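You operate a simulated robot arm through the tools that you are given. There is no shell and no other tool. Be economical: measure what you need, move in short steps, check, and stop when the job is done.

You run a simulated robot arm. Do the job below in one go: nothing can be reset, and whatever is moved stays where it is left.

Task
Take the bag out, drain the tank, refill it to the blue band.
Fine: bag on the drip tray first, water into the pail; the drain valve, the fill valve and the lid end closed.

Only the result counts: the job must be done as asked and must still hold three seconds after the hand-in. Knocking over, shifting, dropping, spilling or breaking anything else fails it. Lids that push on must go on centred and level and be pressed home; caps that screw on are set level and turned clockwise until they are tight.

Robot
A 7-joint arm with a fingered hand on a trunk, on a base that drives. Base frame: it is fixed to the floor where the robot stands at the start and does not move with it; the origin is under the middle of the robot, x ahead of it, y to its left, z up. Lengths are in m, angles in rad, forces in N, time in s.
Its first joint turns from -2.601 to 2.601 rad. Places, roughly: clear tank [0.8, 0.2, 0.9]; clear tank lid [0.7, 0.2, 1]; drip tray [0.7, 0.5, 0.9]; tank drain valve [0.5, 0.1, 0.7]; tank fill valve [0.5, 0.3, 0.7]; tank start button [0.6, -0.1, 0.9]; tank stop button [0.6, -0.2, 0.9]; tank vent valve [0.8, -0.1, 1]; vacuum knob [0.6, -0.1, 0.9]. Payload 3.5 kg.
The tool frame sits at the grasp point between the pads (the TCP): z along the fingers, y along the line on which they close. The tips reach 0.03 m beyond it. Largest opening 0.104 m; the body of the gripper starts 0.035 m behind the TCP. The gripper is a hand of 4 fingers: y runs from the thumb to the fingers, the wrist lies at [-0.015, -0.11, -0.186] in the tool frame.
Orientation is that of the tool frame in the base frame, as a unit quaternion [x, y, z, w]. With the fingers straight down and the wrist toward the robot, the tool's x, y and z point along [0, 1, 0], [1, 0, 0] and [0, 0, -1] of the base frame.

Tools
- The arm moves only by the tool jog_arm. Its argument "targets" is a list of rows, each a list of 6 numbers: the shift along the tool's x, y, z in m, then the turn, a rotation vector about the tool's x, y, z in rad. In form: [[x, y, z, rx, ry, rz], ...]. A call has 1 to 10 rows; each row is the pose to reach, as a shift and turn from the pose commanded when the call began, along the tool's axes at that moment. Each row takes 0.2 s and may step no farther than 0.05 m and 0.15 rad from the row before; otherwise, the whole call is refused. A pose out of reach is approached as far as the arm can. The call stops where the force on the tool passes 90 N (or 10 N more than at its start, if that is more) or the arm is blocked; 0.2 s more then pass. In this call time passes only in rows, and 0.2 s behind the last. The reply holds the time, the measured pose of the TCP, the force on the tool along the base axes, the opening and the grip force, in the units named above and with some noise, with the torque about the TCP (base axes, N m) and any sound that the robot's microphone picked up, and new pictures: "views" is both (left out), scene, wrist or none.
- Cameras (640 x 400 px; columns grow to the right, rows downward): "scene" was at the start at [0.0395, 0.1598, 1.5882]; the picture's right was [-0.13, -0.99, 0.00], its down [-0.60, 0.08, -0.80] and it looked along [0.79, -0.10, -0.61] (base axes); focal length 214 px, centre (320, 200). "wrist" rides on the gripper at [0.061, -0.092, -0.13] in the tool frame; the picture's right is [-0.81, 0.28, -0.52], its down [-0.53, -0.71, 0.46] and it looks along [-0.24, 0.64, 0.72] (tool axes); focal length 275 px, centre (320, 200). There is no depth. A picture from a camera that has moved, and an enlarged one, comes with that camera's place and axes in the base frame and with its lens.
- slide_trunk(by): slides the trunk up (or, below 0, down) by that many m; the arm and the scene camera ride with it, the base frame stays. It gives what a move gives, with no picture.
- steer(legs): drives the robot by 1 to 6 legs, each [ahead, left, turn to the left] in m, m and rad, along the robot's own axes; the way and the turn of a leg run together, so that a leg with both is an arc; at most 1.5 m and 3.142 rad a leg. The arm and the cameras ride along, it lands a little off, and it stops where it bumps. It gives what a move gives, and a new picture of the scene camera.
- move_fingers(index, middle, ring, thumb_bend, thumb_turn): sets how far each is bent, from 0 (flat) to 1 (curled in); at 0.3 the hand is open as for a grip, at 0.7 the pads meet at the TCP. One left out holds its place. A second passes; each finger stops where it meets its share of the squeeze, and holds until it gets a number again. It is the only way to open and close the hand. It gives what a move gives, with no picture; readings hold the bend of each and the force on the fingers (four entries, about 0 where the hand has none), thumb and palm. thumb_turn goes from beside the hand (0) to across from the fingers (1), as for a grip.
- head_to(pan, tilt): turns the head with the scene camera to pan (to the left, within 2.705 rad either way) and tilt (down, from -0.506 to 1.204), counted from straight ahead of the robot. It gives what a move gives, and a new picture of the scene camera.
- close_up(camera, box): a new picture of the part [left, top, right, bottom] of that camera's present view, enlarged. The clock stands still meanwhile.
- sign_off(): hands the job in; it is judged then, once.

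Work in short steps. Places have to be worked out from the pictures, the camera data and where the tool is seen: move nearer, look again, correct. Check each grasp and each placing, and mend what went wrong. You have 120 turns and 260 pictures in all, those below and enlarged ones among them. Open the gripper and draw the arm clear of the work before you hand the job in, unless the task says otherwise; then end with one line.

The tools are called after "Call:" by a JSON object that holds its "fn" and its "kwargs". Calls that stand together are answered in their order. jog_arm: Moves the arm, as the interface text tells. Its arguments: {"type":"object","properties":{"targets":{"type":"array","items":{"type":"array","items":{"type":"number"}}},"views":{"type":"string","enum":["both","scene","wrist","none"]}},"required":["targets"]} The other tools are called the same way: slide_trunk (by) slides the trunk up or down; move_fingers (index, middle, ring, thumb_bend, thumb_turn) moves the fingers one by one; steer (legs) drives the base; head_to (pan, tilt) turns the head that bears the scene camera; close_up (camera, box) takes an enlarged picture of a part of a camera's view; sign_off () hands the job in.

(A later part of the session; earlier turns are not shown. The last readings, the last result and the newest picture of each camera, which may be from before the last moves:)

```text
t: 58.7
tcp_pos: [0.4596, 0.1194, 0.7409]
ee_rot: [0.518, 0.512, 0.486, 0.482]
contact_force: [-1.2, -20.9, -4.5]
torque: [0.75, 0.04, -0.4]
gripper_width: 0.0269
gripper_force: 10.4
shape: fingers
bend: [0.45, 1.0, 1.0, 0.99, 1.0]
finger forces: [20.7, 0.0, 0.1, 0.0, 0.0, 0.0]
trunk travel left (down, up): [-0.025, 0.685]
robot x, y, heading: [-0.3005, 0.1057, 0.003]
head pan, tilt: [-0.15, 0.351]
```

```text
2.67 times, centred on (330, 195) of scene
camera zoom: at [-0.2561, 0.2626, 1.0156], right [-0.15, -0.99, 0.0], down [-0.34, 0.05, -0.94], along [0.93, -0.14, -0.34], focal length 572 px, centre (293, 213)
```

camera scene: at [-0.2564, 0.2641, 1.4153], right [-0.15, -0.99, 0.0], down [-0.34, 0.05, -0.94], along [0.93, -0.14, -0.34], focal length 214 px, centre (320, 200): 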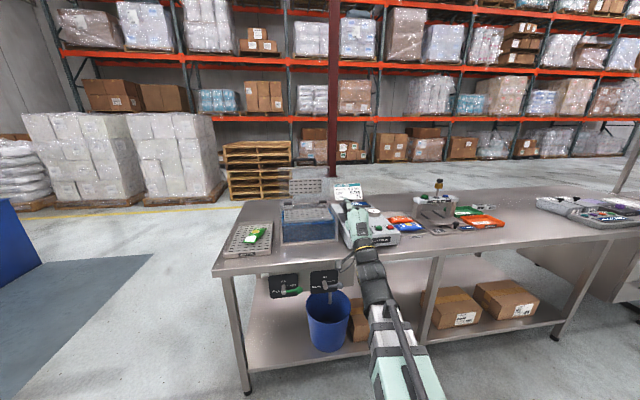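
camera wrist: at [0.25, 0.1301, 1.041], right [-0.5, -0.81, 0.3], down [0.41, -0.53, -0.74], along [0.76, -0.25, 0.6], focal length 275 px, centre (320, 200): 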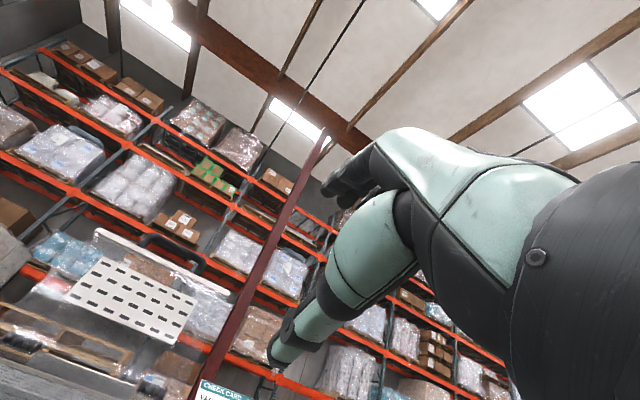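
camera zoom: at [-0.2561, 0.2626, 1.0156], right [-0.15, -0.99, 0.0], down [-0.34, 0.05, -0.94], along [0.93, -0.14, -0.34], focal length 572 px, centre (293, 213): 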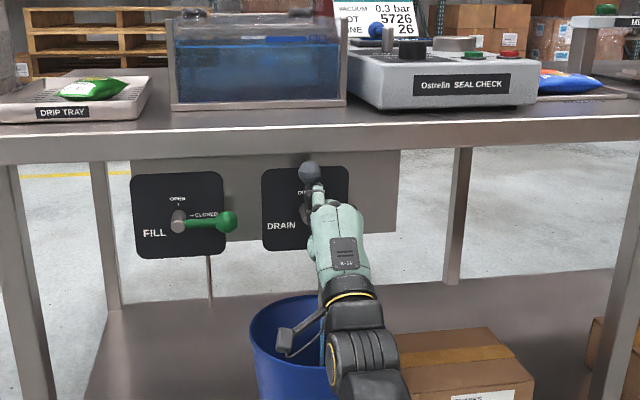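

Open against its stop. I retract the finger and bring it to the left of the lever, ready to close; meanwhile the tank drains.

Call:
{"fn": "jog_arm", "kwargs": {"targets": [[-0.01, 0, 0, 0, 0, 0], [-0.015, 0, -0.04, 0, 0, 0], [-0.015, 0, -0.08, 0, 0, 0], [0.03, 0, -0.08, 0, 0, 0], [0.07, 0, -0.08, 0, 0, 0]], "views": "scene"}}

Call:
{"fn": "close_up", "kwargs": {"camera": "scene", "box": [220, 110, 400, 280]}}

```text
t: 59.9
tcp_pos: [0.3795, 0.1916, 0.7455]
ee_rot: [0.516, 0.514, 0.487, 0.482]
contact_force: [1.1, 0.1, 0.8]
torque: [0.01, 0.03, -0.01]
gripper_width: 0.0265
gripper_force: 0.1
shape: fingers
bend: [0.43, 1.0, 1.0, 0.99, 0.99]
finger forces: [0.0, 0.1, 0.1, 0.1, 0.0, 0.0]
trunk travel left (down, up): [-0.025, 0.685]
robot x, y, heading: [-0.3061, 0.1059, -0.004]
head pan, tilt: [-0.15, 0.351]
camera scene: at [-0.2563, 0.264, 1.0154], right [-0.15, -0.99, 0.0], down [-0.34, 0.05, -0.94], along [0.93, -0.14, -0.34], focal length 214 px, centre (320, 200)
```

scene: 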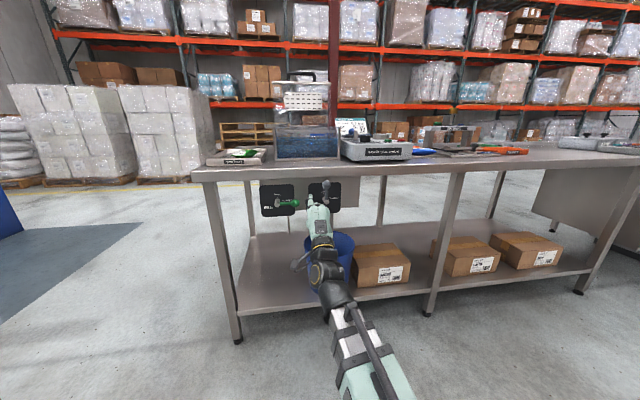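

```text
2.35 times, centred on (310, 195) of scene
camera zoom: at [-0.2563, 0.264, 1.0154], right [-0.15, -0.99, 0.0], down [-0.34, 0.05, -0.94], along [0.93, -0.14, -0.34], focal length 505 px, centre (344, 212)
```

zoom: 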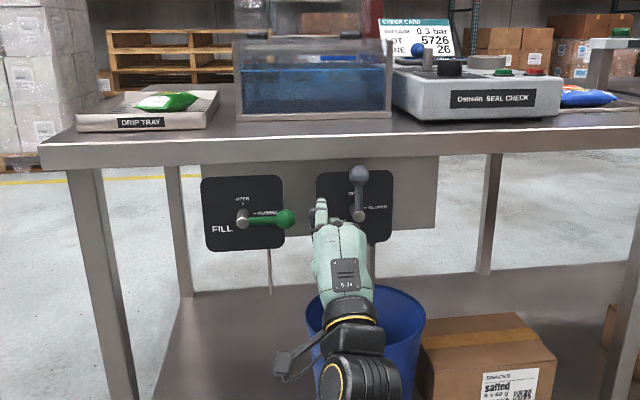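

The lever stands upright (open). Let me see the water level in the tank and let time pass.

Call:
{"fn": "close_up", "kwargs": {"camera": "scene", "box": [265, 110, 345, 165]}}

Call:
{"fn": "jog_arm", "kwargs": {"targets": [[0, 0, 0, 0, 0, 0], [0, 0, 0, 0, 0, 0], [0, 0, 0, 0, 0, 0], [0, 0, 0, 0, 0, 0], [0, 0, 0, 0, 0, 0], [0, 0, 0, 0, 0, 0], [0, 0, 0, 0, 0, 0], [0, 0, 0, 0, 0, 0], [0, 0, 0, 0, 0, 0], [0, 0, 0, 0, 0, 0]], "views": "none"}}

Call:
{"fn": "close_up", "kwargs": {"camera": "scene", "box": [265, 110, 345, 165]}}

```text
7.27 times, centred on (305, 138) of scene
camera zoom: at [-0.2563, 0.264, 1.0154], right [-0.15, -0.99, 0.0], down [-0.34, 0.05, -0.94], along [0.93, -0.14, -0.34], focal length 1560 px, centre (429, 654)
```

zoom: 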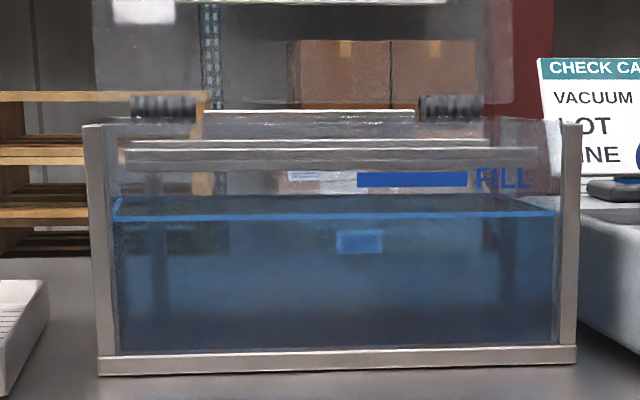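

```text
t: 62.1
tcp_pos: [0.378, 0.1916, 0.7444]
ee_rot: [0.517, 0.514, 0.486, 0.482]
contact_force: [0.7, 0.4, 0.1]
torque: [0.01, -0.02, 0.02]
gripper_width: 0.0265
gripper_force: 0.1
shape: fingers
bend: [0.43, 1.0, 1.0, 0.99, 0.99]
finger forces: [0.0, 0.0, 0.1, 0.0, 0.0, 0.0]
trunk travel left (down, up): [-0.025, 0.685]
robot x, y, heading: [-0.3022, 0.107, -0.001]
head pan, tilt: [-0.15, 0.351]
```

```text
7.27 times, centred on (305, 138) of scene
camera zoom: at [-0.2563, 0.2641, 1.0154], right [-0.15, -0.99, 0.0], down [-0.34, 0.05, -0.94], along [0.93, -0.14, -0.34], focal length 1560 px, centre (429, 654)
```

zoom: 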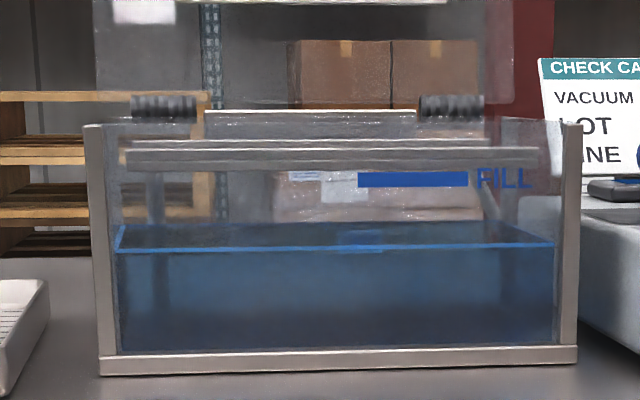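

Superb view: FILL band visible on the front wall; the front water edge drops ~15 px/s. I wait more.

Call:
{"fn": "jog_arm", "kwargs": {"targets": [[0, 0, 0, 0, 0, 0], [0, 0, 0, 0, 0, 0], [0, 0, 0, 0, 0, 0], [0, 0, 0, 0, 0, 0], [0, 0, 0, 0, 0, 0], [0, 0, 0, 0, 0, 0], [0, 0, 0, 0, 0, 0], [0, 0, 0, 0, 0, 0], [0, 0, 0, 0, 0, 0], [0, 0, 0, 0, 0, 0]], "views": "none"}}

Call:
{"fn": "jog_arm", "kwargs": {"targets": [[0, 0, 0, 0, 0, 0], [0, 0, 0, 0, 0, 0], [0, 0, 0, 0, 0, 0], [0, 0, 0, 0, 0, 0], [0, 0, 0, 0, 0, 0], [0, 0, 0, 0, 0, 0], [0, 0, 0, 0, 0, 0], [0, 0, 0, 0, 0, 0], [0, 0, 0, 0, 0, 0], [0, 0, 0, 0, 0, 0]], "views": "none"}}

Call:
{"fn": "jog_arm", "kwargs": {"targets": [[0, 0, 0, 0, 0, 0], [0, 0, 0, 0, 0, 0], [0, 0, 0, 0, 0, 0], [0, 0, 0, 0, 0, 0], [0, 0, 0, 0, 0, 0], [0, 0, 0, 0, 0, 0], [0, 0, 0, 0, 0, 0], [0, 0, 0, 0, 0, 0], [0, 0, 0, 0, 0, 0], [0, 0, 0, 0, 0, 0]], "views": "none"}}

Call:
{"fn": "close_up", "kwargs": {"camera": "scene", "box": [265, 110, 345, 165]}}

```text
t: 64.3
tcp_pos: [0.3793, 0.192, 0.747]
ee_rot: [0.517, 0.513, 0.487, 0.483]
contact_force: [0.3, -0.3, -0.1]
torque: [0.01, 0.0, 0.01]
gripper_width: 0.0269
gripper_force: 0.1
shape: fingers
bend: [0.43, 1.0, 1.0, 0.99, 0.99]
finger forces: [0.1, 0.0, 0.1, 0.1, 0.0, 0.0]
trunk travel left (down, up): [-0.025, 0.685]
robot x, y, heading: [-0.3003, 0.1101, -0.006]
head pan, tilt: [-0.15, 0.351]
```

```text
t: 66.5
tcp_pos: [0.3787, 0.1921, 0.7459]
ee_rot: [0.517, 0.513, 0.487, 0.483]
contact_force: [0.2, 0.2, -0.1]
torque: [-0.02, -0.04, 0.02]
gripper_width: 0.0262
gripper_force: 0.1
shape: fingers
bend: [0.43, 1.0, 1.0, 0.99, 0.99]
finger forces: [0.1, 0.0, 0.0, 0.0, 0.0, 0.1]
trunk travel left (down, up): [-0.025, 0.685]
robot x, y, heading: [-0.3023, 0.1096, -0.005]
head pan, tilt: [-0.15, 0.351]
```

```text
t: 68.7
tcp_pos: [0.3781, 0.1912, 0.7467]
ee_rot: [0.517, 0.514, 0.486, 0.482]
contact_force: [0.6, -0.6, 0.4]
torque: [-0.01, -0.03, -0.01]
gripper_width: 0.0266
gripper_force: 0.1
shape: fingers
bend: [0.43, 1.0, 1.0, 0.99, 0.99]
finger forces: [0.0, 0.1, 0.0, 0.0, 0.0, 0.0]
trunk travel left (down, up): [-0.025, 0.685]
robot x, y, heading: [-0.3033, 0.1036, -0.002]
head pan, tilt: [-0.15, 0.351]
```

```text
7.27 times, centred on (305, 138) of scene
camera zoom: at [-0.2563, 0.2641, 1.0154], right [-0.15, -0.99, 0.0], down [-0.34, 0.05, -0.94], along [0.93, -0.14, -0.34], focal length 1560 px, centre (429, 654)
```

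zoom: 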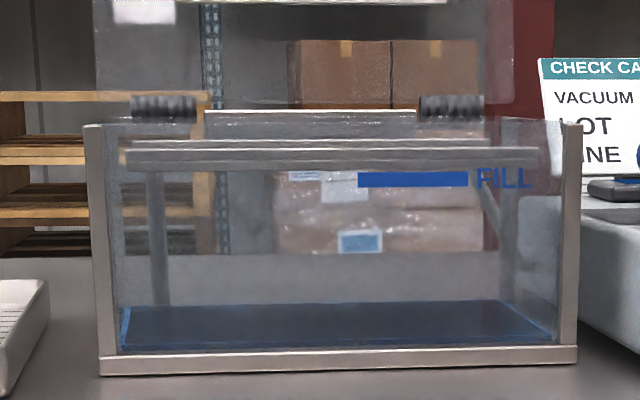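

Nearly empty; a bit longer to be fully drained.

Call:
{"fn": "jog_arm", "kwargs": {"targets": [[0, 0, 0, 0, 0, 0], [0, 0, 0, 0, 0, 0], [0, 0, 0, 0, 0, 0], [0, 0, 0, 0, 0, 0], [0, 0, 0, 0, 0, 0], [0, 0, 0, 0, 0, 0], [0, 0, 0, 0, 0, 0], [0, 0, 0, 0, 0, 0], [0, 0, 0, 0, 0, 0], [0, 0, 0, 0, 0, 0]], "views": "none"}}

Call:
{"fn": "jog_arm", "kwargs": {"targets": [[0, 0, 0, 0, 0, 0], [0, 0, 0, 0, 0, 0], [0, 0, 0, 0, 0, 0], [0, 0, 0, 0, 0, 0], [0, 0, 0, 0, 0, 0], [0, 0, 0, 0, 0, 0], [0, 0, 0, 0, 0, 0], [0, 0, 0, 0, 0, 0], [0, 0, 0, 0, 0, 0], [0, 0, 0, 0, 0, 0]], "views": "none"}}

Call:
{"fn": "close_up", "kwargs": {"camera": "scene", "box": [265, 110, 345, 165]}}

Call:
{"fn": "close_up", "kwargs": {"camera": "scene", "box": [250, 160, 380, 290]}}

```text
t: 70.9
tcp_pos: [0.3784, 0.1926, 0.747]
ee_rot: [0.518, 0.513, 0.486, 0.483]
contact_force: [0.1, -0.7, 0.0]
torque: [-0.02, 0.02, -0.01]
gripper_width: 0.0268
gripper_force: 0.1
shape: fingers
bend: [0.43, 1.0, 1.0, 0.99, 0.99]
finger forces: [0.0, 0.1, 0.0, 0.1, 0.0, 0.1]
trunk travel left (down, up): [-0.025, 0.685]
robot x, y, heading: [-0.3078, 0.1104, -0.003]
head pan, tilt: [-0.15, 0.351]
```

```text
t: 73.1
tcp_pos: [0.379, 0.1924, 0.7471]
ee_rot: [0.517, 0.513, 0.487, 0.483]
contact_force: [0.4, 0.0, 0.3]
torque: [0.02, -0.03, -0.05]
gripper_width: 0.0265
gripper_force: 0.0
shape: fingers
bend: [0.43, 1.0, 1.0, 0.99, 0.99]
finger forces: [0.0, 0.1, 0.1, 0.0, 0.0, 0.1]
trunk travel left (down, up): [-0.025, 0.685]
robot x, y, heading: [-0.3001, 0.1039, 0.003]
head pan, tilt: [-0.15, 0.351]
```

```text
7.27 times, centred on (305, 138) of scene
camera zoom: at [-0.2563, 0.2641, 1.0154], right [-0.15, -0.99, 0.0], down [-0.34, 0.05, -0.94], along [0.93, -0.14, -0.34], focal length 1560 px, centre (429, 654)
```

zoom: 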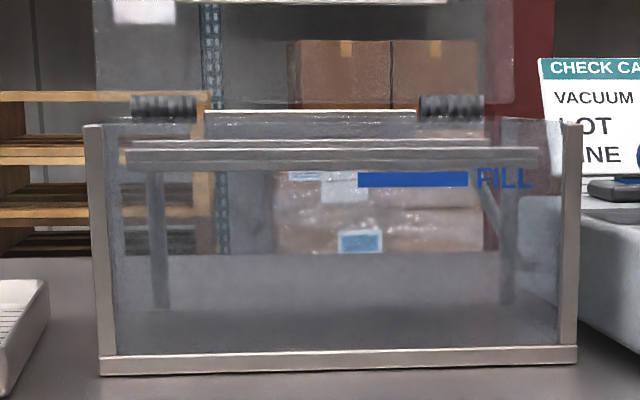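

```text
3.08 times, centred on (315, 225) of scene
camera zoom: at [-0.2563, 0.2641, 1.0154], right [-0.15, -0.99, 0.0], down [-0.34, 0.05, -0.94], along [0.93, -0.14, -0.34], focal length 660 px, centre (335, 123)
```

zoom: 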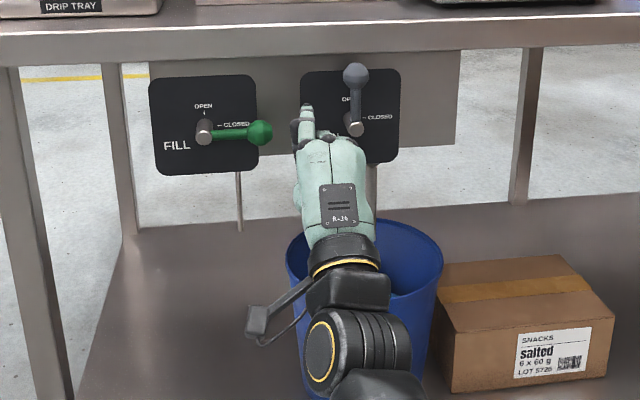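

The tank is empty (only the rack stands inside). I close the drain: enter left of the lever and push it right/down along the arc.

Call:
{"fn": "jog_arm", "kwargs": {"targets": [[-0.02, -0.002, 0.04, 0, 0, 0], [-0.02, -0.002, 0.076, 0, 0, 0], [-0.0485, -0.002, 0.076, 0, 0, 0], [-0.0612, 0.001, 0.076, 0, 0, 0], [-0.0741, 0.0, 0.076, 0, 0, 0], [-0.0864, -0.0042, 0.076, 0, 0, 0], [-0.0972, -0.0113, 0.075, 0, 0, 0], [-0.1058, -0.0211, 0.074, 0, 0, 0], [-0.1115, -0.0327, 0.073, 0, 0, 0]], "views": "none"}}

Call:
{"fn": "close_up", "kwargs": {"camera": "scene", "box": [250, 160, 380, 290]}}

```text
t: 75.1
tcp_pos: [0.4515, 0.0802, 0.7082]
ee_rot: [0.516, 0.513, 0.487, 0.483]
contact_force: [0.2, -0.1, 1.8]
torque: [0.0, 0.0, 0.01]
gripper_width: 0.0268
gripper_force: 0.1
shape: fingers
bend: [0.42, 1.0, 1.0, 0.99, 0.99]
finger forces: [1.0, 0.0, 0.0, 0.1, 0.1, 0.0]
trunk travel left (down, up): [-0.025, 0.685]
robot x, y, heading: [-0.3017, 0.1077, -0.002]
head pan, tilt: [-0.15, 0.351]
```

```text
3.08 times, centred on (315, 225) of scene
camera zoom: at [-0.2564, 0.2641, 1.0154], right [-0.15, -0.99, 0.0], down [-0.34, 0.05, -0.94], along [0.93, -0.14, -0.34], focal length 660 px, centre (335, 123)
```

zoom: 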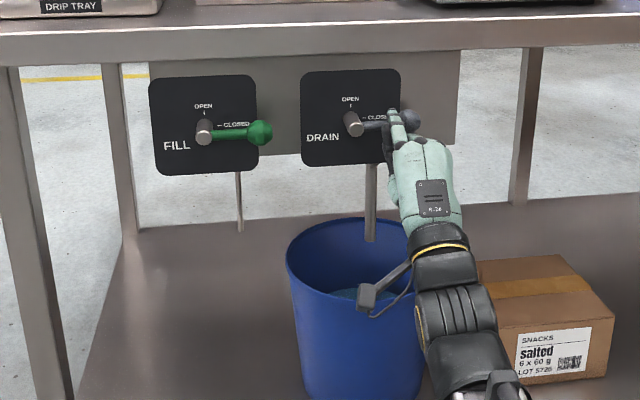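

Nearly closed; I press down a little more to its stop.

Call:
{"fn": "jog_arm", "kwargs": {"targets": [[0, -0.006, 0, 0, 0, 0], [0, -0.012, 0, 0, 0, 0], [0, -0.017, 0, 0, 0, 0]], "views": "none"}}

Call:
{"fn": "jog_arm", "kwargs": {"targets": [[0, 0.015, 0, 0, 0, 0], [0, 0.03, -0.03, 0, 0, 0], [0, 0.03, -0.075, 0, 0, 0]], "views": "none"}}

Call:
{"fn": "close_up", "kwargs": {"camera": "scene", "box": [250, 160, 380, 290]}}

```text
t: 75.9
tcp_pos: [0.4505, 0.0805, 0.6926]
ee_rot: [0.515, 0.512, 0.488, 0.484]
contact_force: [0.2, -0.1, 10.1]
torque: [0.03, -0.26, -0.02]
gripper_width: 0.0284
gripper_force: 4.3
shape: fingers
bend: [0.34, 1.0, 1.0, 0.99, 1.0]
finger forces: [8.6, 0.0, 0.1, 0.0, 0.1, 0.1]
trunk travel left (down, up): [-0.025, 0.685]
robot x, y, heading: [-0.305, 0.1054, -0.003]
head pan, tilt: [-0.15, 0.351]
```

```text
t: 76.7
tcp_pos: [0.3767, 0.0798, 0.7266]
ee_rot: [0.517, 0.513, 0.486, 0.483]
contact_force: [0.2, -0.4, 0.5]
torque: [-0.02, -0.02, 0.0]
gripper_width: 0.0262
gripper_force: 0.1
shape: fingers
bend: [0.41, 1.0, 1.0, 0.99, 0.99]
finger forces: [0.0, 0.0, 0.1, 0.0, 0.1, 0.0]
trunk travel left (down, up): [-0.025, 0.685]
robot x, y, heading: [-0.3028, 0.1065, -0.003]
head pan, tilt: [-0.15, 0.351]
```

```text
3.08 times, centred on (315, 225) of scene
camera zoom: at [-0.2562, 0.2641, 1.0154], right [-0.15, -0.99, 0.0], down [-0.34, 0.05, -0.94], along [0.93, -0.14, -0.34], focal length 660 px, centre (335, 123)
```

zoom: 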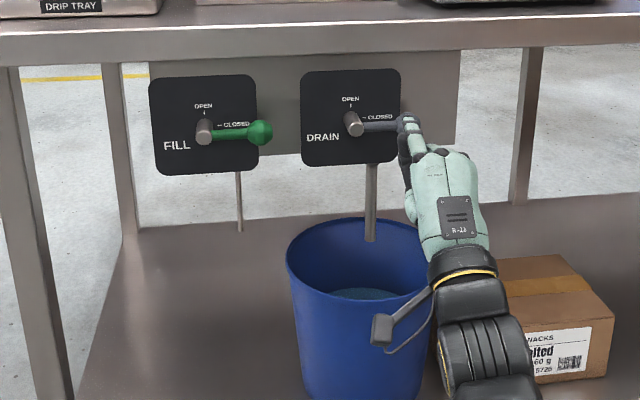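

Drain closed and no stream. Now the fill valve (same geometry, 0.18 m to the left): I move the index under its lever.

Call:
{"fn": "jog_arm", "kwargs": {"targets": [[0.045, -0.02, 0, 0, 0, 0], [0.09, -0.04, 0, 0, 0, 0], [0.135, -0.055, 0, 0, 0, 0], [0.178, -0.073, 0, 0, 0, 0], [0.178, -0.072, 0.04, 0, 0, 0], [0.178, -0.069, 0.08, 0, 0, 0]], "views": "none"}}

Call:
{"fn": "close_up", "kwargs": {"camera": "scene", "box": [250, 160, 380, 290]}}

```text
t: 78.1
tcp_pos: [0.4541, 0.2602, 0.654]
ee_rot: [0.517, 0.512, 0.487, 0.484]
contact_force: [-0.1, -0.3, -0.2]
torque: [-0.02, -0.01, -0.01]
gripper_width: 0.0264
gripper_force: 0.0
shape: fingers
bend: [0.41, 1.0, 1.0, 0.99, 0.99]
finger forces: [0.0, 0.0, 0.0, 0.0, 0.0, 0.0]
trunk travel left (down, up): [-0.025, 0.685]
robot x, y, heading: [-0.3007, 0.1095, -0.003]
head pan, tilt: [-0.15, 0.351]
```

```text
3.08 times, centred on (315, 225) of scene
camera zoom: at [-0.2565, 0.2641, 1.0154], right [-0.15, -0.99, 0.0], down [-0.34, 0.05, -0.94], along [0.93, -0.14, -0.34], focal length 660 px, centre (335, 123)
```

zoom: 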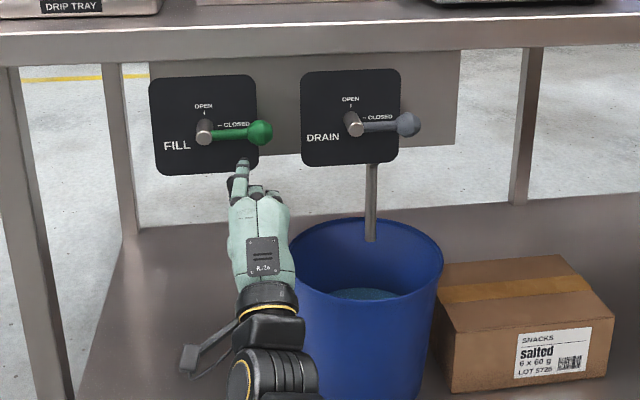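

Positioned just under the fill lever. I push it up and over to open.

Call:
{"fn": "jog_arm", "kwargs": {"targets": [[0.001, 0.023, 0.003, 0, 0, 0], [-0.0015, 0.0357, 0.003, 0, 0, 0], [-0.0007, 0.0486, 0.003, 0, 0, 0], [0.0035, 0.0609, 0.002, 0, 0, 0], [0.0106, 0.0717, 0.001, 0, 0, 0], [0.0204, 0.0803, 0, 0, 0, 0], [0.032, 0.086, 0, 0, 0, 0], [0.0396, 0.087, 0, 0, 0, 0], [0.0435, 0.087, 0, 0, 0, 0]], "views": "none"}}

Call:
{"fn": "close_up", "kwargs": {"camera": "scene", "box": [230, 110, 380, 260]}}

```text
t: 80.1
tcp_pos: [0.457, 0.2995, 0.7415]
ee_rot: [0.518, 0.51, 0.486, 0.484]
contact_force: [1.7, -23.1, -2.8]
torque: [0.89, 0.19, -0.57]
gripper_width: 0.0262
gripper_force: 12.1
shape: fingers
bend: [0.44, 1.0, 1.0, 0.99, 1.0]
finger forces: [24.4, 0.0, 0.0, 0.0, 0.0, 0.1]
trunk travel left (down, up): [-0.025, 0.685]
robot x, y, heading: [-0.3036, 0.1075, -0.006]
head pan, tilt: [-0.15, 0.351]
```

```text
2.67 times, centred on (305, 185) of scene
camera zoom: at [-0.2558, 0.2625, 1.0156], right [-0.15, -0.99, 0.0], down [-0.34, 0.05, -0.94], along [0.93, -0.14, -0.34], focal length 572 px, centre (360, 240)
```

zoom: 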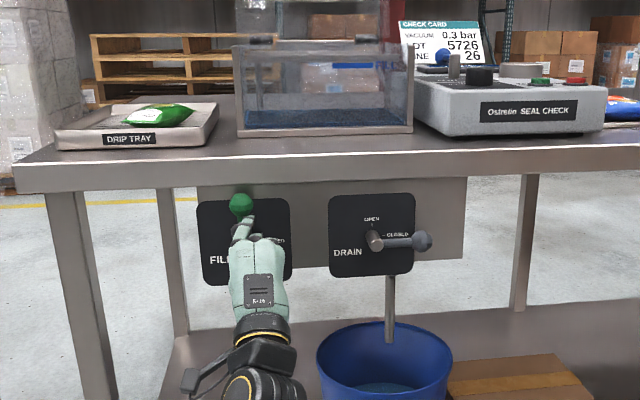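

Fill open, water entering. I retract and place the finger on the left of the lever, inserted and ready to close.

Call:
{"fn": "jog_arm", "kwargs": {"targets": [[-0.012, 0, 0, 0, 0, 0], [-0.015, 0, -0.045, 0, 0, 0], [-0.012, 0.003, -0.072, 0, 0, 0], [0.035, 0.003, -0.072, 0, 0, 0], [0.065, 0.003, -0.072, 0, 0, 0], [0.065, 0.001, -0.035, 0, 0, 0], [0.06, -0.001, -0.002, 0, 0, 0]], "views": "none"}}

Call:
{"fn": "close_up", "kwargs": {"camera": "scene", "box": [265, 110, 345, 165]}}

Call:
{"fn": "close_up", "kwargs": {"camera": "scene", "box": [230, 160, 350, 260]}}

```text
t: 81.7
tcp_pos: [0.4553, 0.3612, 0.7399]
ee_rot: [0.517, 0.513, 0.487, 0.483]
contact_force: [-0.6, -0.1, 0.4]
torque: [-0.02, -0.03, 0.02]
gripper_width: 0.0259
gripper_force: 0.1
shape: fingers
bend: [0.43, 1.0, 1.0, 0.99, 0.99]
finger forces: [0.0, 0.0, 0.0, 0.1, 0.0, 0.0]
trunk travel left (down, up): [-0.025, 0.685]
robot x, y, heading: [-0.3018, 0.11, -0.003]
head pan, tilt: [-0.15, 0.351]
```

```text
7.27 times, centred on (305, 138) of scene
camera zoom: at [-0.2565, 0.2641, 1.0154], right [-0.15, -0.99, 0.0], down [-0.34, 0.05, -0.94], along [0.93, -0.14, -0.34], focal length 1560 px, centre (429, 654)
```

zoom: 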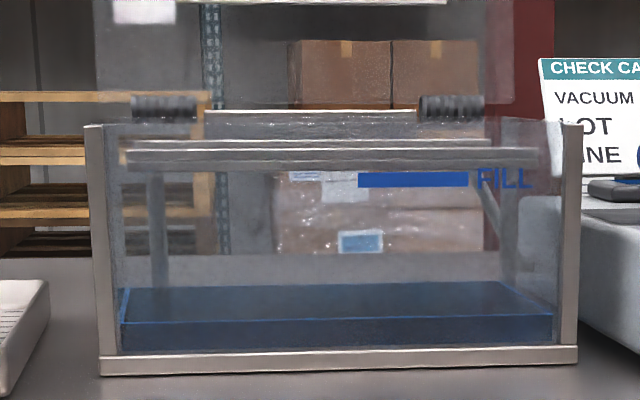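

```text
4.00 times, centred on (290, 210) of scene
camera zoom: at [-0.2565, 0.2641, 1.0154], right [-0.15, -0.99, 0.0], down [-0.34, 0.05, -0.94], along [0.93, -0.14, -0.34], focal length 858 px, centre (440, 160)
```

zoom: 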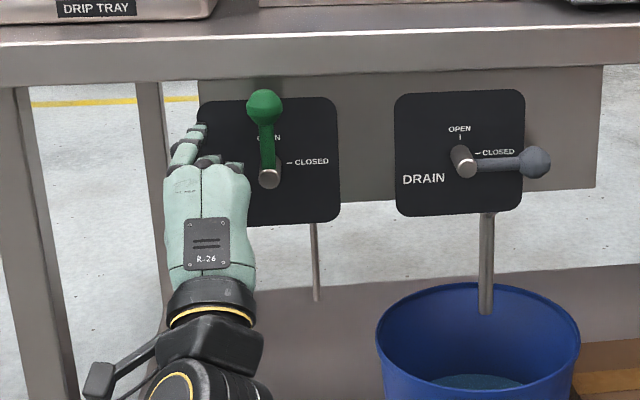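

Ready beside the lever. Front edge of the water is at px 323 (band 172–188). I wait and measure the rate.

Call:
{"fn": "jog_arm", "kwargs": {"targets": [[0, 0, 0, 0, 0, 0], [0, 0, 0, 0, 0, 0], [0, 0, 0, 0, 0, 0], [0, 0, 0, 0, 0, 0], [0, 0, 0, 0, 0, 0], [0, 0, 0, 0, 0, 0], [0, 0, 0, 0, 0, 0], [0, 0, 0, 0, 0, 0], [0, 0, 0, 0, 0, 0], [0, 0, 0, 0, 0, 0]], "views": "none"}}

Call:
{"fn": "jog_arm", "kwargs": {"targets": [[0, 0, 0, 0, 0, 0], [0, 0, 0, 0, 0, 0], [0, 0, 0, 0, 0, 0], [0, 0, 0, 0, 0, 0], [0, 0, 0, 0, 0, 0], [0, 0, 0, 0, 0, 0], [0, 0, 0, 0, 0, 0], [0, 0, 0, 0, 0, 0], [0, 0, 0, 0, 0, 0], [0, 0, 0, 0, 0, 0]], "views": "none"}}

Call:
{"fn": "close_up", "kwargs": {"camera": "scene", "box": [265, 110, 345, 165]}}

```text
t: 83.9
tcp_pos: [0.4553, 0.3614, 0.7409]
ee_rot: [0.517, 0.513, 0.486, 0.483]
contact_force: [-0.2, 0.2, -0.3]
torque: [0.0, 0.01, -0.01]
gripper_width: 0.026
gripper_force: 0.1
shape: fingers
bend: [0.43, 1.0, 1.0, 0.99, 0.99]
finger forces: [0.0, 0.1, 0.0, 0.0, 0.1, 0.0]
trunk travel left (down, up): [-0.025, 0.685]
robot x, y, heading: [-0.3027, 0.1062, -0.004]
head pan, tilt: [-0.15, 0.351]
```

```text
t: 86.1
tcp_pos: [0.4548, 0.3613, 0.7396]
ee_rot: [0.516, 0.513, 0.487, 0.483]
contact_force: [-0.4, 0.1, 0.1]
torque: [0.0, 0.02, 0.01]
gripper_width: 0.026
gripper_force: 0.0
shape: fingers
bend: [0.43, 1.0, 1.0, 0.99, 0.99]
finger forces: [0.1, 0.0, 0.1, 0.1, 0.0, 0.0]
trunk travel left (down, up): [-0.025, 0.685]
robot x, y, heading: [-0.3, 0.1063, -0.007]
head pan, tilt: [-0.15, 0.351]
```

```text
7.27 times, centred on (305, 138) of scene
camera zoom: at [-0.2563, 0.2641, 1.0154], right [-0.15, -0.99, 0.0], down [-0.34, 0.05, -0.94], along [0.93, -0.14, -0.34], focal length 1560 px, centre (429, 654)
```

zoom: 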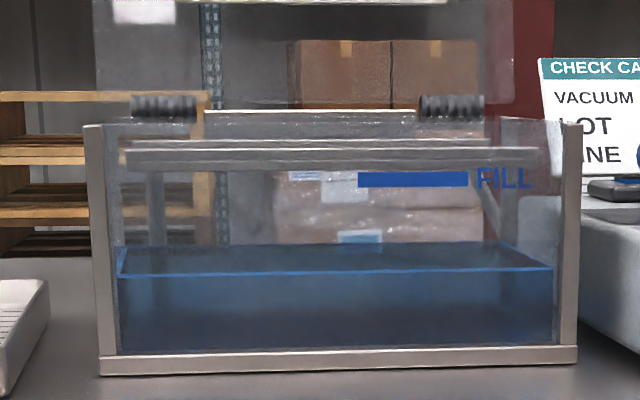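

Rate ≈12 px/s; about 7.5 s to the band centre (px 180). I wait two more calls, then check.

Call:
{"fn": "jog_arm", "kwargs": {"targets": [[0, 0, 0, 0, 0, 0], [0, 0, 0, 0, 0, 0], [0, 0, 0, 0, 0, 0], [0, 0, 0, 0, 0, 0], [0, 0, 0, 0, 0, 0], [0, 0, 0, 0, 0, 0], [0, 0, 0, 0, 0, 0], [0, 0, 0, 0, 0, 0], [0, 0, 0, 0, 0, 0], [0, 0, 0, 0, 0, 0]], "views": "none"}}

Call:
{"fn": "jog_arm", "kwargs": {"targets": [[0, 0, 0, 0, 0, 0], [0, 0, 0, 0, 0, 0], [0, 0, 0, 0, 0, 0], [0, 0, 0, 0, 0, 0], [0, 0, 0, 0, 0, 0], [0, 0, 0, 0, 0, 0], [0, 0, 0, 0, 0, 0], [0, 0, 0, 0, 0, 0], [0, 0, 0, 0, 0, 0], [0, 0, 0, 0, 0, 0]], "views": "none"}}

Call:
{"fn": "close_up", "kwargs": {"camera": "scene", "box": [265, 110, 345, 165]}}

```text
t: 88.3
tcp_pos: [0.4559, 0.3619, 0.7401]
ee_rot: [0.517, 0.513, 0.486, 0.483]
contact_force: [-0.2, 0.2, -0.1]
torque: [-0.02, 0.0, -0.01]
gripper_width: 0.0258
gripper_force: 0.0
shape: fingers
bend: [0.43, 1.0, 1.0, 0.99, 0.99]
finger forces: [0.0, 0.0, 0.0, 0.0, 0.1, 0.0]
trunk travel left (down, up): [-0.025, 0.685]
robot x, y, heading: [-0.3018, 0.1092, 0.001]
head pan, tilt: [-0.15, 0.351]
```

```text
t: 90.5
tcp_pos: [0.4561, 0.362, 0.7397]
ee_rot: [0.517, 0.513, 0.486, 0.482]
contact_force: [-0.4, 0.6, 0.4]
torque: [0.02, 0.0, 0.02]
gripper_width: 0.0259
gripper_force: 0.2
shape: fingers
bend: [0.43, 1.0, 1.0, 0.99, 0.99]
finger forces: [0.1, 0.0, 0.0, 0.0, 0.0, 0.1]
trunk travel left (down, up): [-0.025, 0.685]
robot x, y, heading: [-0.3021, 0.1053, -0.002]
head pan, tilt: [-0.15, 0.351]
```

```text
7.27 times, centred on (305, 138) of scene
camera zoom: at [-0.2563, 0.2641, 1.0154], right [-0.15, -0.99, 0.0], down [-0.34, 0.05, -0.94], along [0.93, -0.14, -0.34], focal length 1560 px, centre (429, 654)
```

zoom: 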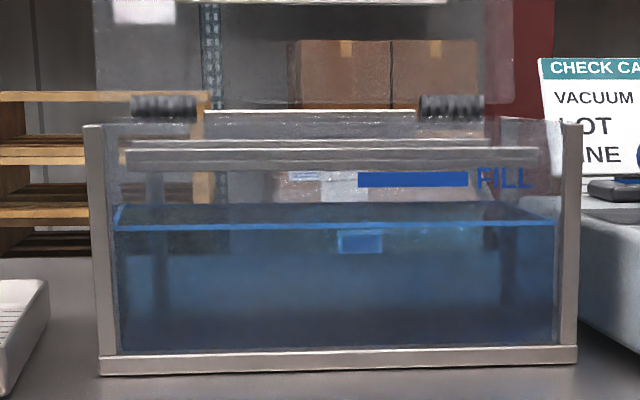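

Edge at px 225, ~10 px/s: about 4.4 s to the band centre, less ~1 s for the closing stroke. Wait 2.2 s and check.

Call:
{"fn": "jog_arm", "kwargs": {"targets": [[0, 0, 0, 0, 0, 0], [0, 0, 0, 0, 0, 0], [0, 0, 0, 0, 0, 0], [0, 0, 0, 0, 0, 0], [0, 0, 0, 0, 0, 0], [0, 0, 0, 0, 0, 0], [0, 0, 0, 0, 0, 0], [0, 0, 0, 0, 0, 0], [0, 0, 0, 0, 0, 0], [0, 0, 0, 0, 0, 0]], "views": "none"}}

Call:
{"fn": "close_up", "kwargs": {"camera": "scene", "box": [265, 110, 345, 165]}}

```text
t: 92.7
tcp_pos: [0.4553, 0.3609, 0.7411]
ee_rot: [0.517, 0.513, 0.486, 0.483]
contact_force: [0.0, 0.8, -0.6]
torque: [0.01, -0.02, 0.01]
gripper_width: 0.0259
gripper_force: 0.1
shape: fingers
bend: [0.43, 1.0, 1.0, 0.99, 0.99]
finger forces: [0.0, 0.0, 0.0, 0.0, 0.1, 0.0]
trunk travel left (down, up): [-0.025, 0.685]
robot x, y, heading: [-0.3026, 0.1039, 0.001]
head pan, tilt: [-0.15, 0.351]
```

```text
7.27 times, centred on (305, 138) of scene
camera zoom: at [-0.2563, 0.2641, 1.0154], right [-0.15, -0.99, 0.0], down [-0.34, 0.05, -0.94], along [0.93, -0.14, -0.34], focal length 1560 px, centre (429, 654)
```

zoom: 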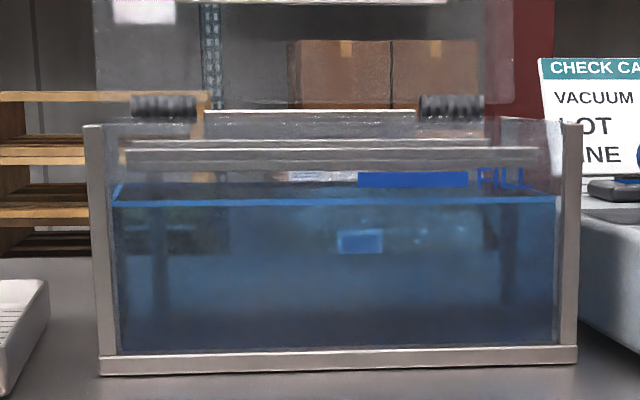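

Edge at px ~202. One more second, then the closing stroke in one go.

Call:
{"fn": "jog_arm", "kwargs": {"targets": [[0, 0, 0, 0, 0, 0], [0, 0, 0, 0, 0, 0], [0, 0, 0, 0, 0, 0], [-0.012, 0, 0, 0, 0, 0]], "views": "none"}}

Call:
{"fn": "jog_arm", "kwargs": {"targets": [[-0.025, 0, 0, 0, 0, 0], [-0.038, 0.0025, 0, 0, 0, 0], [-0.051, 0.0017, 0, 0, 0, 0], [-0.0633, -0.0025, 0, 0, 0, 0], [-0.074, -0.0096, -0.001, 0, 0, 0], [-0.0827, -0.0194, -0.002, 0, 0, 0], [-0.0884, -0.031, -0.003, 0, 0, 0], [-0.0884, -0.04, -0.003, 0, 0, 0], [-0.0884, -0.048, -0.003, 0, 0, 0]], "views": "none"}}

Call:
{"fn": "close_up", "kwargs": {"camera": "scene", "box": [265, 110, 345, 165]}}

Call:
{"fn": "close_up", "kwargs": {"camera": "scene", "box": [230, 160, 350, 260]}}

```text
t: 93.7
tcp_pos: [0.4536, 0.3506, 0.7403]
ee_rot: [0.516, 0.514, 0.487, 0.482]
contact_force: [0.1, -0.1, 0.5]
torque: [0.02, 0.0, 0.01]
gripper_width: 0.0258
gripper_force: 0.0
shape: fingers
bend: [0.43, 1.0, 1.0, 0.99, 0.99]
finger forces: [0.0, 0.1, 0.0, 0.0, 0.0, 0.1]
trunk travel left (down, up): [-0.025, 0.685]
robot x, y, heading: [-0.3013, 0.1079, -0.001]
head pan, tilt: [-0.15, 0.351]
```

```text
t: 95.7
tcp_pos: [0.4496, 0.2619, 0.6925]
ee_rot: [0.516, 0.512, 0.487, 0.484]
contact_force: [2.6, 0.3, 9.4]
torque: [0.04, -0.22, 0.01]
gripper_width: 0.0278
gripper_force: 3.6
shape: fingers
bend: [0.34, 1.0, 1.0, 0.99, 1.0]
finger forces: [7.8, 0.0, 0.0, 0.0, 0.1, 0.0]
trunk travel left (down, up): [-0.025, 0.685]
robot x, y, heading: [-0.3055, 0.1095, -0.003]
head pan, tilt: [-0.15, 0.351]
```

```text
7.27 times, centred on (305, 138) of scene
camera zoom: at [-0.2569, 0.2639, 1.0156], right [-0.15, -0.99, 0.0], down [-0.34, 0.05, -0.94], along [0.93, -0.14, -0.34], focal length 1560 px, centre (429, 654)
```

zoom: 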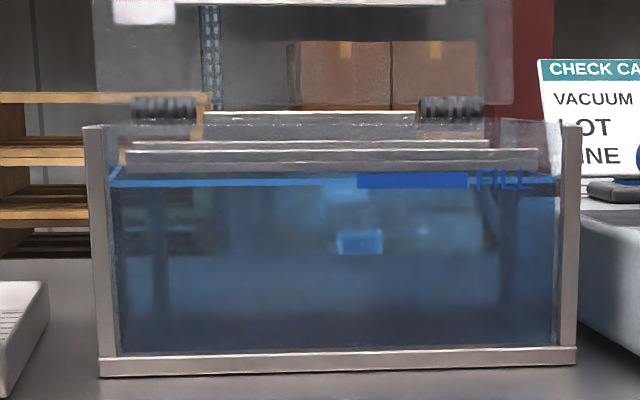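

```text
4.00 times, centred on (290, 210) of scene
camera zoom: at [-0.2569, 0.2639, 1.0156], right [-0.15, -0.99, 0.0], down [-0.34, 0.05, -0.94], along [0.93, -0.14, -0.34], focal length 858 px, centre (440, 160)
```

zoom: 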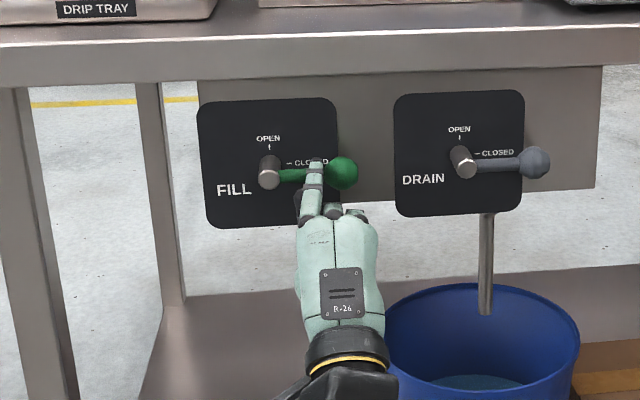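

Level sits at the middle of the band (px ~181) and the fill lever is at closed. I withdraw the finger and raise the trunk.

Call:
{"fn": "jog_arm", "kwargs": {"targets": [[0, 0.013, 0, 0, 0, 0], [0, 0.025, -0.03, 0, 0, 0], [0, 0.025, -0.075, 0, 0, 0], [0, 0.025, -0.1, 0, 0, 0]], "views": "none"}}

Call:
{"fn": "close_up", "kwargs": {"camera": "scene", "box": [230, 110, 380, 260]}}

Call:
{"fn": "slide_trunk", "kwargs": {"by": 0.4}}

Call:
{"fn": "move_fingers", "kwargs": {"index": 0.3, "middle": 0.3, "ring": 0.3, "thumb_bend": 0.3, "thumb_turn": 1.0}}

```text
t: 96.7
tcp_pos: [0.35, 0.2613, 0.7229]
ee_rot: [0.517, 0.513, 0.487, 0.483]
contact_force: [0.5, 1.3, -0.5]
torque: [0.01, 0.0, 0.0]
gripper_width: 0.0254
gripper_force: 0.1
shape: fingers
bend: [0.41, 1.0, 1.0, 0.99, 0.99]
finger forces: [0.1, 0.1, 0.1, 0.1, 0.0, 0.0]
trunk travel left (down, up): [-0.025, 0.685]
robot x, y, heading: [-0.3015, 0.1051, -0.001]
head pan, tilt: [-0.15, 0.351]
```

```text
2.67 times, centred on (305, 185) of scene
camera zoom: at [-0.2563, 0.2641, 1.0154], right [-0.15, -0.99, 0.0], down [-0.34, 0.05, -0.94], along [0.93, -0.14, -0.34], focal length 572 px, centre (360, 240)
```

zoom: 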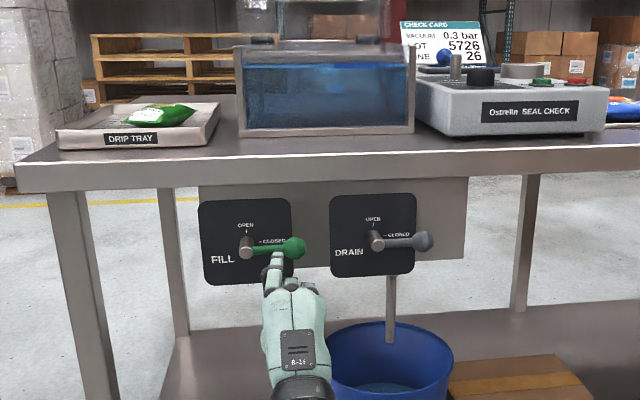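

```text
t: 100.5
tcp_pos: [0.3508, 0.2617, 1.1229]
ee_rot: [0.516, 0.513, 0.487, 0.483]
contact_force: [-0.5, 0.2, 0.6]
torque: [0.01, -0.05, -0.01]
gripper_width: 0.0256
gripper_force: 0.1
shape: fingers
bend: [0.41, 1.0, 1.0, 0.98, 0.99]
finger forces: [0.1, 0.0, 0.0, 0.0, 0.1, 0.1]
trunk travel left (down, up): [-0.425, 0.285]
robot x, y, heading: [-0.3005, 0.1049, -0.001]
head pan, tilt: [-0.15, 0.351]
```

```text
t: 101.5
tcp_pos: [0.3516, 0.2621, 1.1217]
ee_rot: [0.516, 0.513, 0.487, 0.483]
contact_force: [-0.2, 0.1, -0.4]
torque: [-0.04, 0.0, 0.02]
gripper_width: 0.1026
gripper_force: 0.0
shape: fingers
bend: [0.3, 0.3, 0.3, 0.3, 0.98]
finger forces: [0.0, 0.2, 0.0, 0.0, 0.2, 0.0]
trunk travel left (down, up): [-0.425, 0.285]
robot x, y, heading: [-0.3015, 0.1067, -0.005]
head pan, tilt: [-0.15, 0.351]
```

Both levers closed, bag on the tray, level in the band. Now I pitch the hand back down while raising it, to get ready for closing the lid.

Call:
{"fn": "jog_arm", "kwargs": {"targets": [[0, 0.02, 0, 0.15, 0, 0], [0, 0.04, 0, 0.3, 0, 0], [0, 0.06, 0, 0.45, 0, 0], [0, 0.08, 0, 0.6, 0, 0], [0, 0.1, 0, 0.75, 0, 0], [0, 0.12, 0, 0.9, 0, 0], [0, 0.14, 0, 1.05, 0, 0], [0, 0.16, 0, 1.2, 0, 0], [0, 0.18, 0, 1.35, 0, 0], [0, 0.2, 0, 1.5, 0, 0]], "views": "none"}}

Call:
{"fn": "steer", "kwargs": {"legs": [[0.264, -0.105, 0]]}}

Call:
{"fn": "head_to", "kwargs": {"pan": -0.1, "tilt": 0.5}}

```text
t: 103.7
tcp_pos: [0.3508, 0.2902, 1.3243]
ee_rot: [0.72, 0.693, -0.007, 0.025]
contact_force: [-0.4, -0.5, -0.4]
torque: [0.06, -0.02, 0.02]
gripper_width: 0.1033
gripper_force: 0.0
shape: fingers
bend: [0.3, 0.3, 0.3, 0.3, 0.98]
finger forces: [0.0, 0.1, 0.0, 0.0, 0.0, 0.1]
out of reach, approached as far as the arm can: row 8, 9, 10
trunk travel left (down, up): [-0.425, 0.285]
robot x, y, heading: [-0.3039, 0.109, -0.005]
head pan, tilt: [-0.15, 0.351]
```

```text
t: 105.7
tcp_pos: [0.6161, 0.1915, 1.3256]
ee_rot: [0.718, 0.696, -0.006, 0.025]
contact_force: [-0.2, -0.5, 0.0]
torque: [-0.01, -0.03, -0.03]
gripper_width: 0.103
gripper_force: 0.1
shape: fingers
bend: [0.3, 0.3, 0.3, 0.3, 0.98]
finger forces: [0.1, 0.0, 0.0, 0.0, 0.0, 0.0]
trunk travel left (down, up): [-0.425, 0.285]
robot x, y, heading: [-0.0362, 0.0031, 0.001]
head pan, tilt: [-0.15, 0.351]
camera scene: at [0.01, 0.16, 1.4154], right [-0.14, -0.99, 0.0], down [-0.34, 0.05, -0.94], along [0.93, -0.14, -0.34], focal length 214 px, centre (320, 200)
```

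scene: 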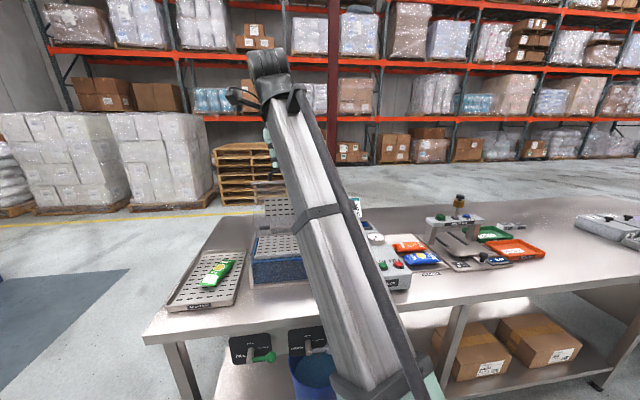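

```text
t: 106.4
tcp_pos: [0.6153, 0.1922, 1.3258]
ee_rot: [0.718, 0.696, -0.007, 0.025]
contact_force: [-0.6, 0.0, -1.0]
torque: [-0.01, 0.02, -0.02]
gripper_width: 0.1029
gripper_force: 0.0
shape: fingers
bend: [0.3, 0.3, 0.3, 0.3, 0.98]
finger forces: [0.0, 0.0, 0.0, 0.0, 0.0, 0.1]
trunk travel left (down, up): [-0.425, 0.285]
robot x, y, heading: [-0.0351, 0.0052, 0.005]
head pan, tilt: [-0.099, 0.499]
camera scene: at [0.0083, 0.1649, 1.4018], right [-0.09, -1.0, 0.0], down [-0.48, 0.04, -0.88], along [0.87, -0.08, -0.48], focal length 214 px, centre (320, 200)
```

scene: 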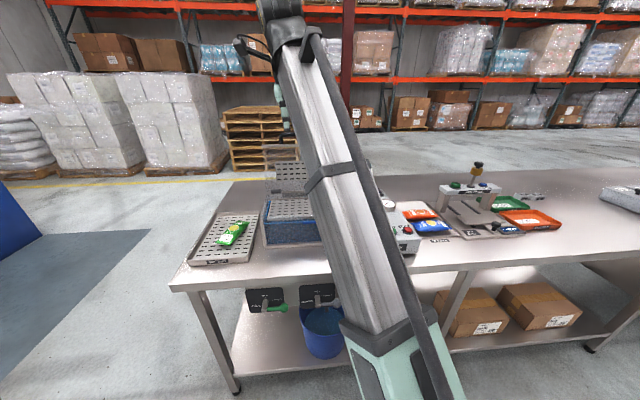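

For easier reach at the lid's top I raise the trunk 0.1 m, then move over the opened handle.

Call:
{"fn": "slide_trunk", "kwargs": {"by": 0.1}}

Call:
{"fn": "jog_arm", "kwargs": {"targets": [[0.005, 0.04, 0, 0, 0, 0], [0.01, 0.08, 0.0, 0, 0, 0], [0.015, 0.12, 0.03, 0, 0, 0], [0.015, 0.13, 0.07, 0, 0, 0]], "views": "both"}}

```text
t: 107.8
tcp_pos: [0.6165, 0.1914, 1.4251]
ee_rot: [0.718, 0.696, -0.006, 0.025]
contact_force: [0.6, 0.2, 0.5]
torque: [0.0, -0.02, -0.04]
gripper_width: 0.103
gripper_force: 0.2
shape: fingers
bend: [0.3, 0.3, 0.3, 0.3, 0.98]
finger forces: [0.0, 0.0, 0.0, 0.0, 0.1, 0.1]
trunk travel left (down, up): [-0.525, 0.185]
robot x, y, heading: [-0.0313, 0.0046, 0.009]
head pan, tilt: [-0.099, 0.499]
```

```text
refused: row 3 steps farther than a row can; nothing moved
```

Row 3 slightly too long; I resend with shorter steps.

Call:
{"fn": "jog_arm", "kwargs": {"targets": [[0.005, 0.035, 0, 0, 0, 0], [0.01, 0.07, 0.01, 0, 0, 0], [0.015, 0.1, 0.03, 0, 0, 0], [0.015, 0.13, 0.06, 0, 0, 0], [0.015, 0.13, 0.08, 0, 0, 0]], "views": "both"}}

```text
t: 109.0
tcp_pos: [0.7448, 0.2077, 1.3452]
ee_rot: [0.723, 0.69, -0.012, 0.035]
contact_force: [0.5, 0.1, 0.6]
torque: [-0.01, 0.02, 0.01]
gripper_width: 0.103
gripper_force: 0.1
shape: fingers
bend: [0.3, 0.3, 0.3, 0.3, 0.98]
finger forces: [0.1, 0.1, 0.0, 0.0, 0.0, 0.1]
out of reach, approached as far as the arm can: row 2, 3, 4, 5
trunk travel left (down, up): [-0.525, 0.185]
robot x, y, heading: [-0.0367, 0.0004, 0.002]
head pan, tilt: [-0.099, 0.499]
camera scene: at [0.0086, 0.1647, 1.5018], right [-0.09, -1.0, 0.0], down [-0.48, 0.05, -0.88], along [0.87, -0.08, -0.48], focal length 214 px, centre (320, 200)
camera wrist: at [0.6539, 0.2813, 1.4681], right [0.22, -0.79, 0.58], down [-0.72, -0.53, -0.45], along [0.66, -0.32, -0.68], focal length 275 px, centre (320, 200)
```

scene: 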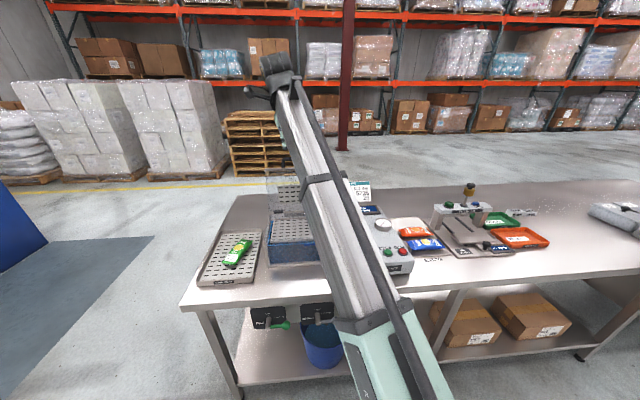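
wrist: 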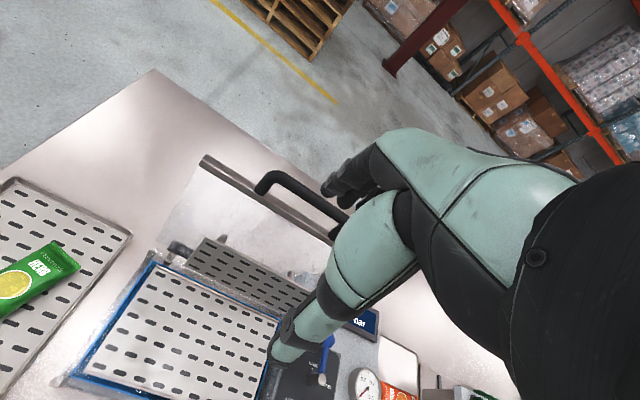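

There's a residual tilt and offset, so a joint seems at its limit here. I go to an easier pose (nearer and lower, in front of the lid) to see if it recovers.

Call:
{"fn": "jog_arm", "kwargs": {"targets": [[0, -0.045, 0.01, 0, 0, 0], [0, -0.085, 0.03, 0, 0, 0], [0, -0.11, 0.07, 0, 0, 0], [0, -0.13, 0.11, 0, 0, 0], [0, -0.14, 0.15, 0, 0, 0]], "views": "none"}}

```text
t: 110.2
tcp_pos: [0.6087, 0.208, 1.1943]
ee_rot: [0.717, 0.696, -0.006, 0.026]
contact_force: [1.4, 0.3, -0.2]
torque: [-0.04, 0.02, -0.01]
gripper_width: 0.1029
gripper_force: 0.1
shape: fingers
bend: [0.3, 0.3, 0.3, 0.3, 0.98]
finger forces: [0.1, 0.0, 0.0, 0.0, 0.1, 0.1]
trunk travel left (down, up): [-0.525, 0.185]
robot x, y, heading: [-0.0367, 0.0004, 0.008]
head pan, tilt: [-0.099, 0.499]
```

The commanded pose had absorbed the error. I correct the tilt and y-offset here, then check.

Call:
{"fn": "jog_arm", "kwargs": {"targets": [[-0.018, 0, 0, 0.014, 0.023, -0.016], [-0.036, 0, 0, 0.0276, 0.0456, -0.031]], "views": "none"}}

Call:
{"fn": "jog_arm", "kwargs": {"targets": [[0, 0.0, -0.04, 0, 0, 0], [0, 0.0, -0.08, 0, 0, 0], [0, 0.0, -0.12, 0, 0, 0], [0, 0.04, -0.14, 0, 0, 0], [0, 0.085, -0.14, 0, 0, 0], [0, 0.13, -0.14, 0, 0, 0]], "views": "wrist"}}

```text
t: 110.8
tcp_pos: [0.5987, 0.1955, 1.1978]
ee_rot: [0.718, 0.696, -0.009, 0.021]
contact_force: [0.9, -0.3, 0.4]
torque: [0.0, -0.03, -0.03]
gripper_width: 0.103
gripper_force: 0.1
shape: fingers
bend: [0.3, 0.3, 0.3, 0.3, 0.98]
finger forces: [0.0, 0.0, 0.0, 0.0, 0.0, 0.0]
out of reach, approached as far as the arm can: row 1, 2
trunk travel left (down, up): [-0.525, 0.185]
robot x, y, heading: [-0.0363, 0.0069, 0.003]
head pan, tilt: [-0.099, 0.499]
```

```text
t: 112.2
tcp_pos: [0.7242, 0.2079, 1.3367]
ee_rot: [0.723, 0.69, -0.014, 0.03]
contact_force: [0.9, 0.2, 0.5]
torque: [-0.01, -0.04, 0.02]
gripper_width: 0.1027
gripper_force: 0.1
shape: fingers
bend: [0.3, 0.3, 0.3, 0.3, 0.98]
finger forces: [0.0, 0.1, 0.0, 0.0, 0.0, 0.1]
out of reach, approached as far as the arm can: row 5, 6
trunk travel left (down, up): [-0.525, 0.185]
robot x, y, heading: [-0.0385, 0.0, 0.005]
head pan, tilt: [-0.099, 0.499]
camera wrist: at [0.6326, 0.2806, 1.4603], right [0.22, -0.79, 0.57], down [-0.73, -0.53, -0.44], along [0.65, -0.32, -0.69], focal length 275 px, centre (320, 200)
```

wrist: 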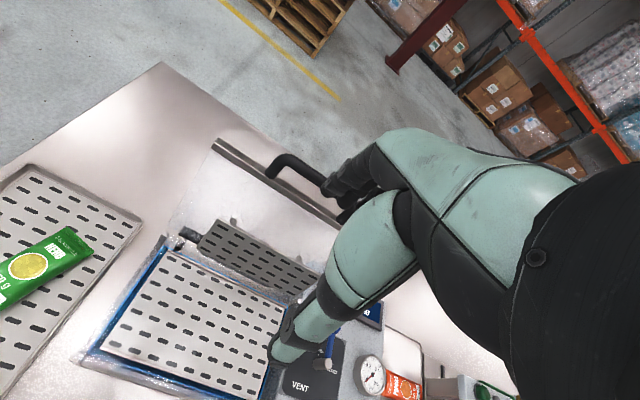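

The arm is in a slightly limited configuration. I try to recover the level pose at a mid-range location in front of the lid.

Call:
{"fn": "jog_arm", "kwargs": {"targets": [[0, -0.03, 0.03, 0, 0, 0], [0, -0.06, 0.06, 0, 0, 0], [0, -0.064, 0.1, 0, 0, 0], [0, -0.064, 0.14, 0, 0, 0], [0, -0.064, 0.18, 0, 0, 0], [-0.01, -0.064, 0.18, 0.011, 0.031, -0.024], [-0.036, -0.064, 0.18, 0.0212, 0.0627, -0.047]], "views": "none"}}

```text
t: 113.8
tcp_pos: [0.655, 0.2027, 1.1546]
ee_rot: [0.719, 0.695, -0.009, 0.026]
contact_force: [0.3, 0.9, 0.3]
torque: [0.0, 0.0, 0.02]
gripper_width: 0.1029
gripper_force: 0.0
shape: fingers
bend: [0.3, 0.3, 0.3, 0.3, 0.98]
finger forces: [0.1, 0.0, 0.1, 0.0, 0.0, 0.0]
out of reach, approached as far as the arm can: row 1, 6, 7
trunk travel left (down, up): [-0.525, 0.185]
robot x, y, heading: [-0.0338, 0.0041, 0.004]
head pan, tilt: [-0.099, 0.499]
```

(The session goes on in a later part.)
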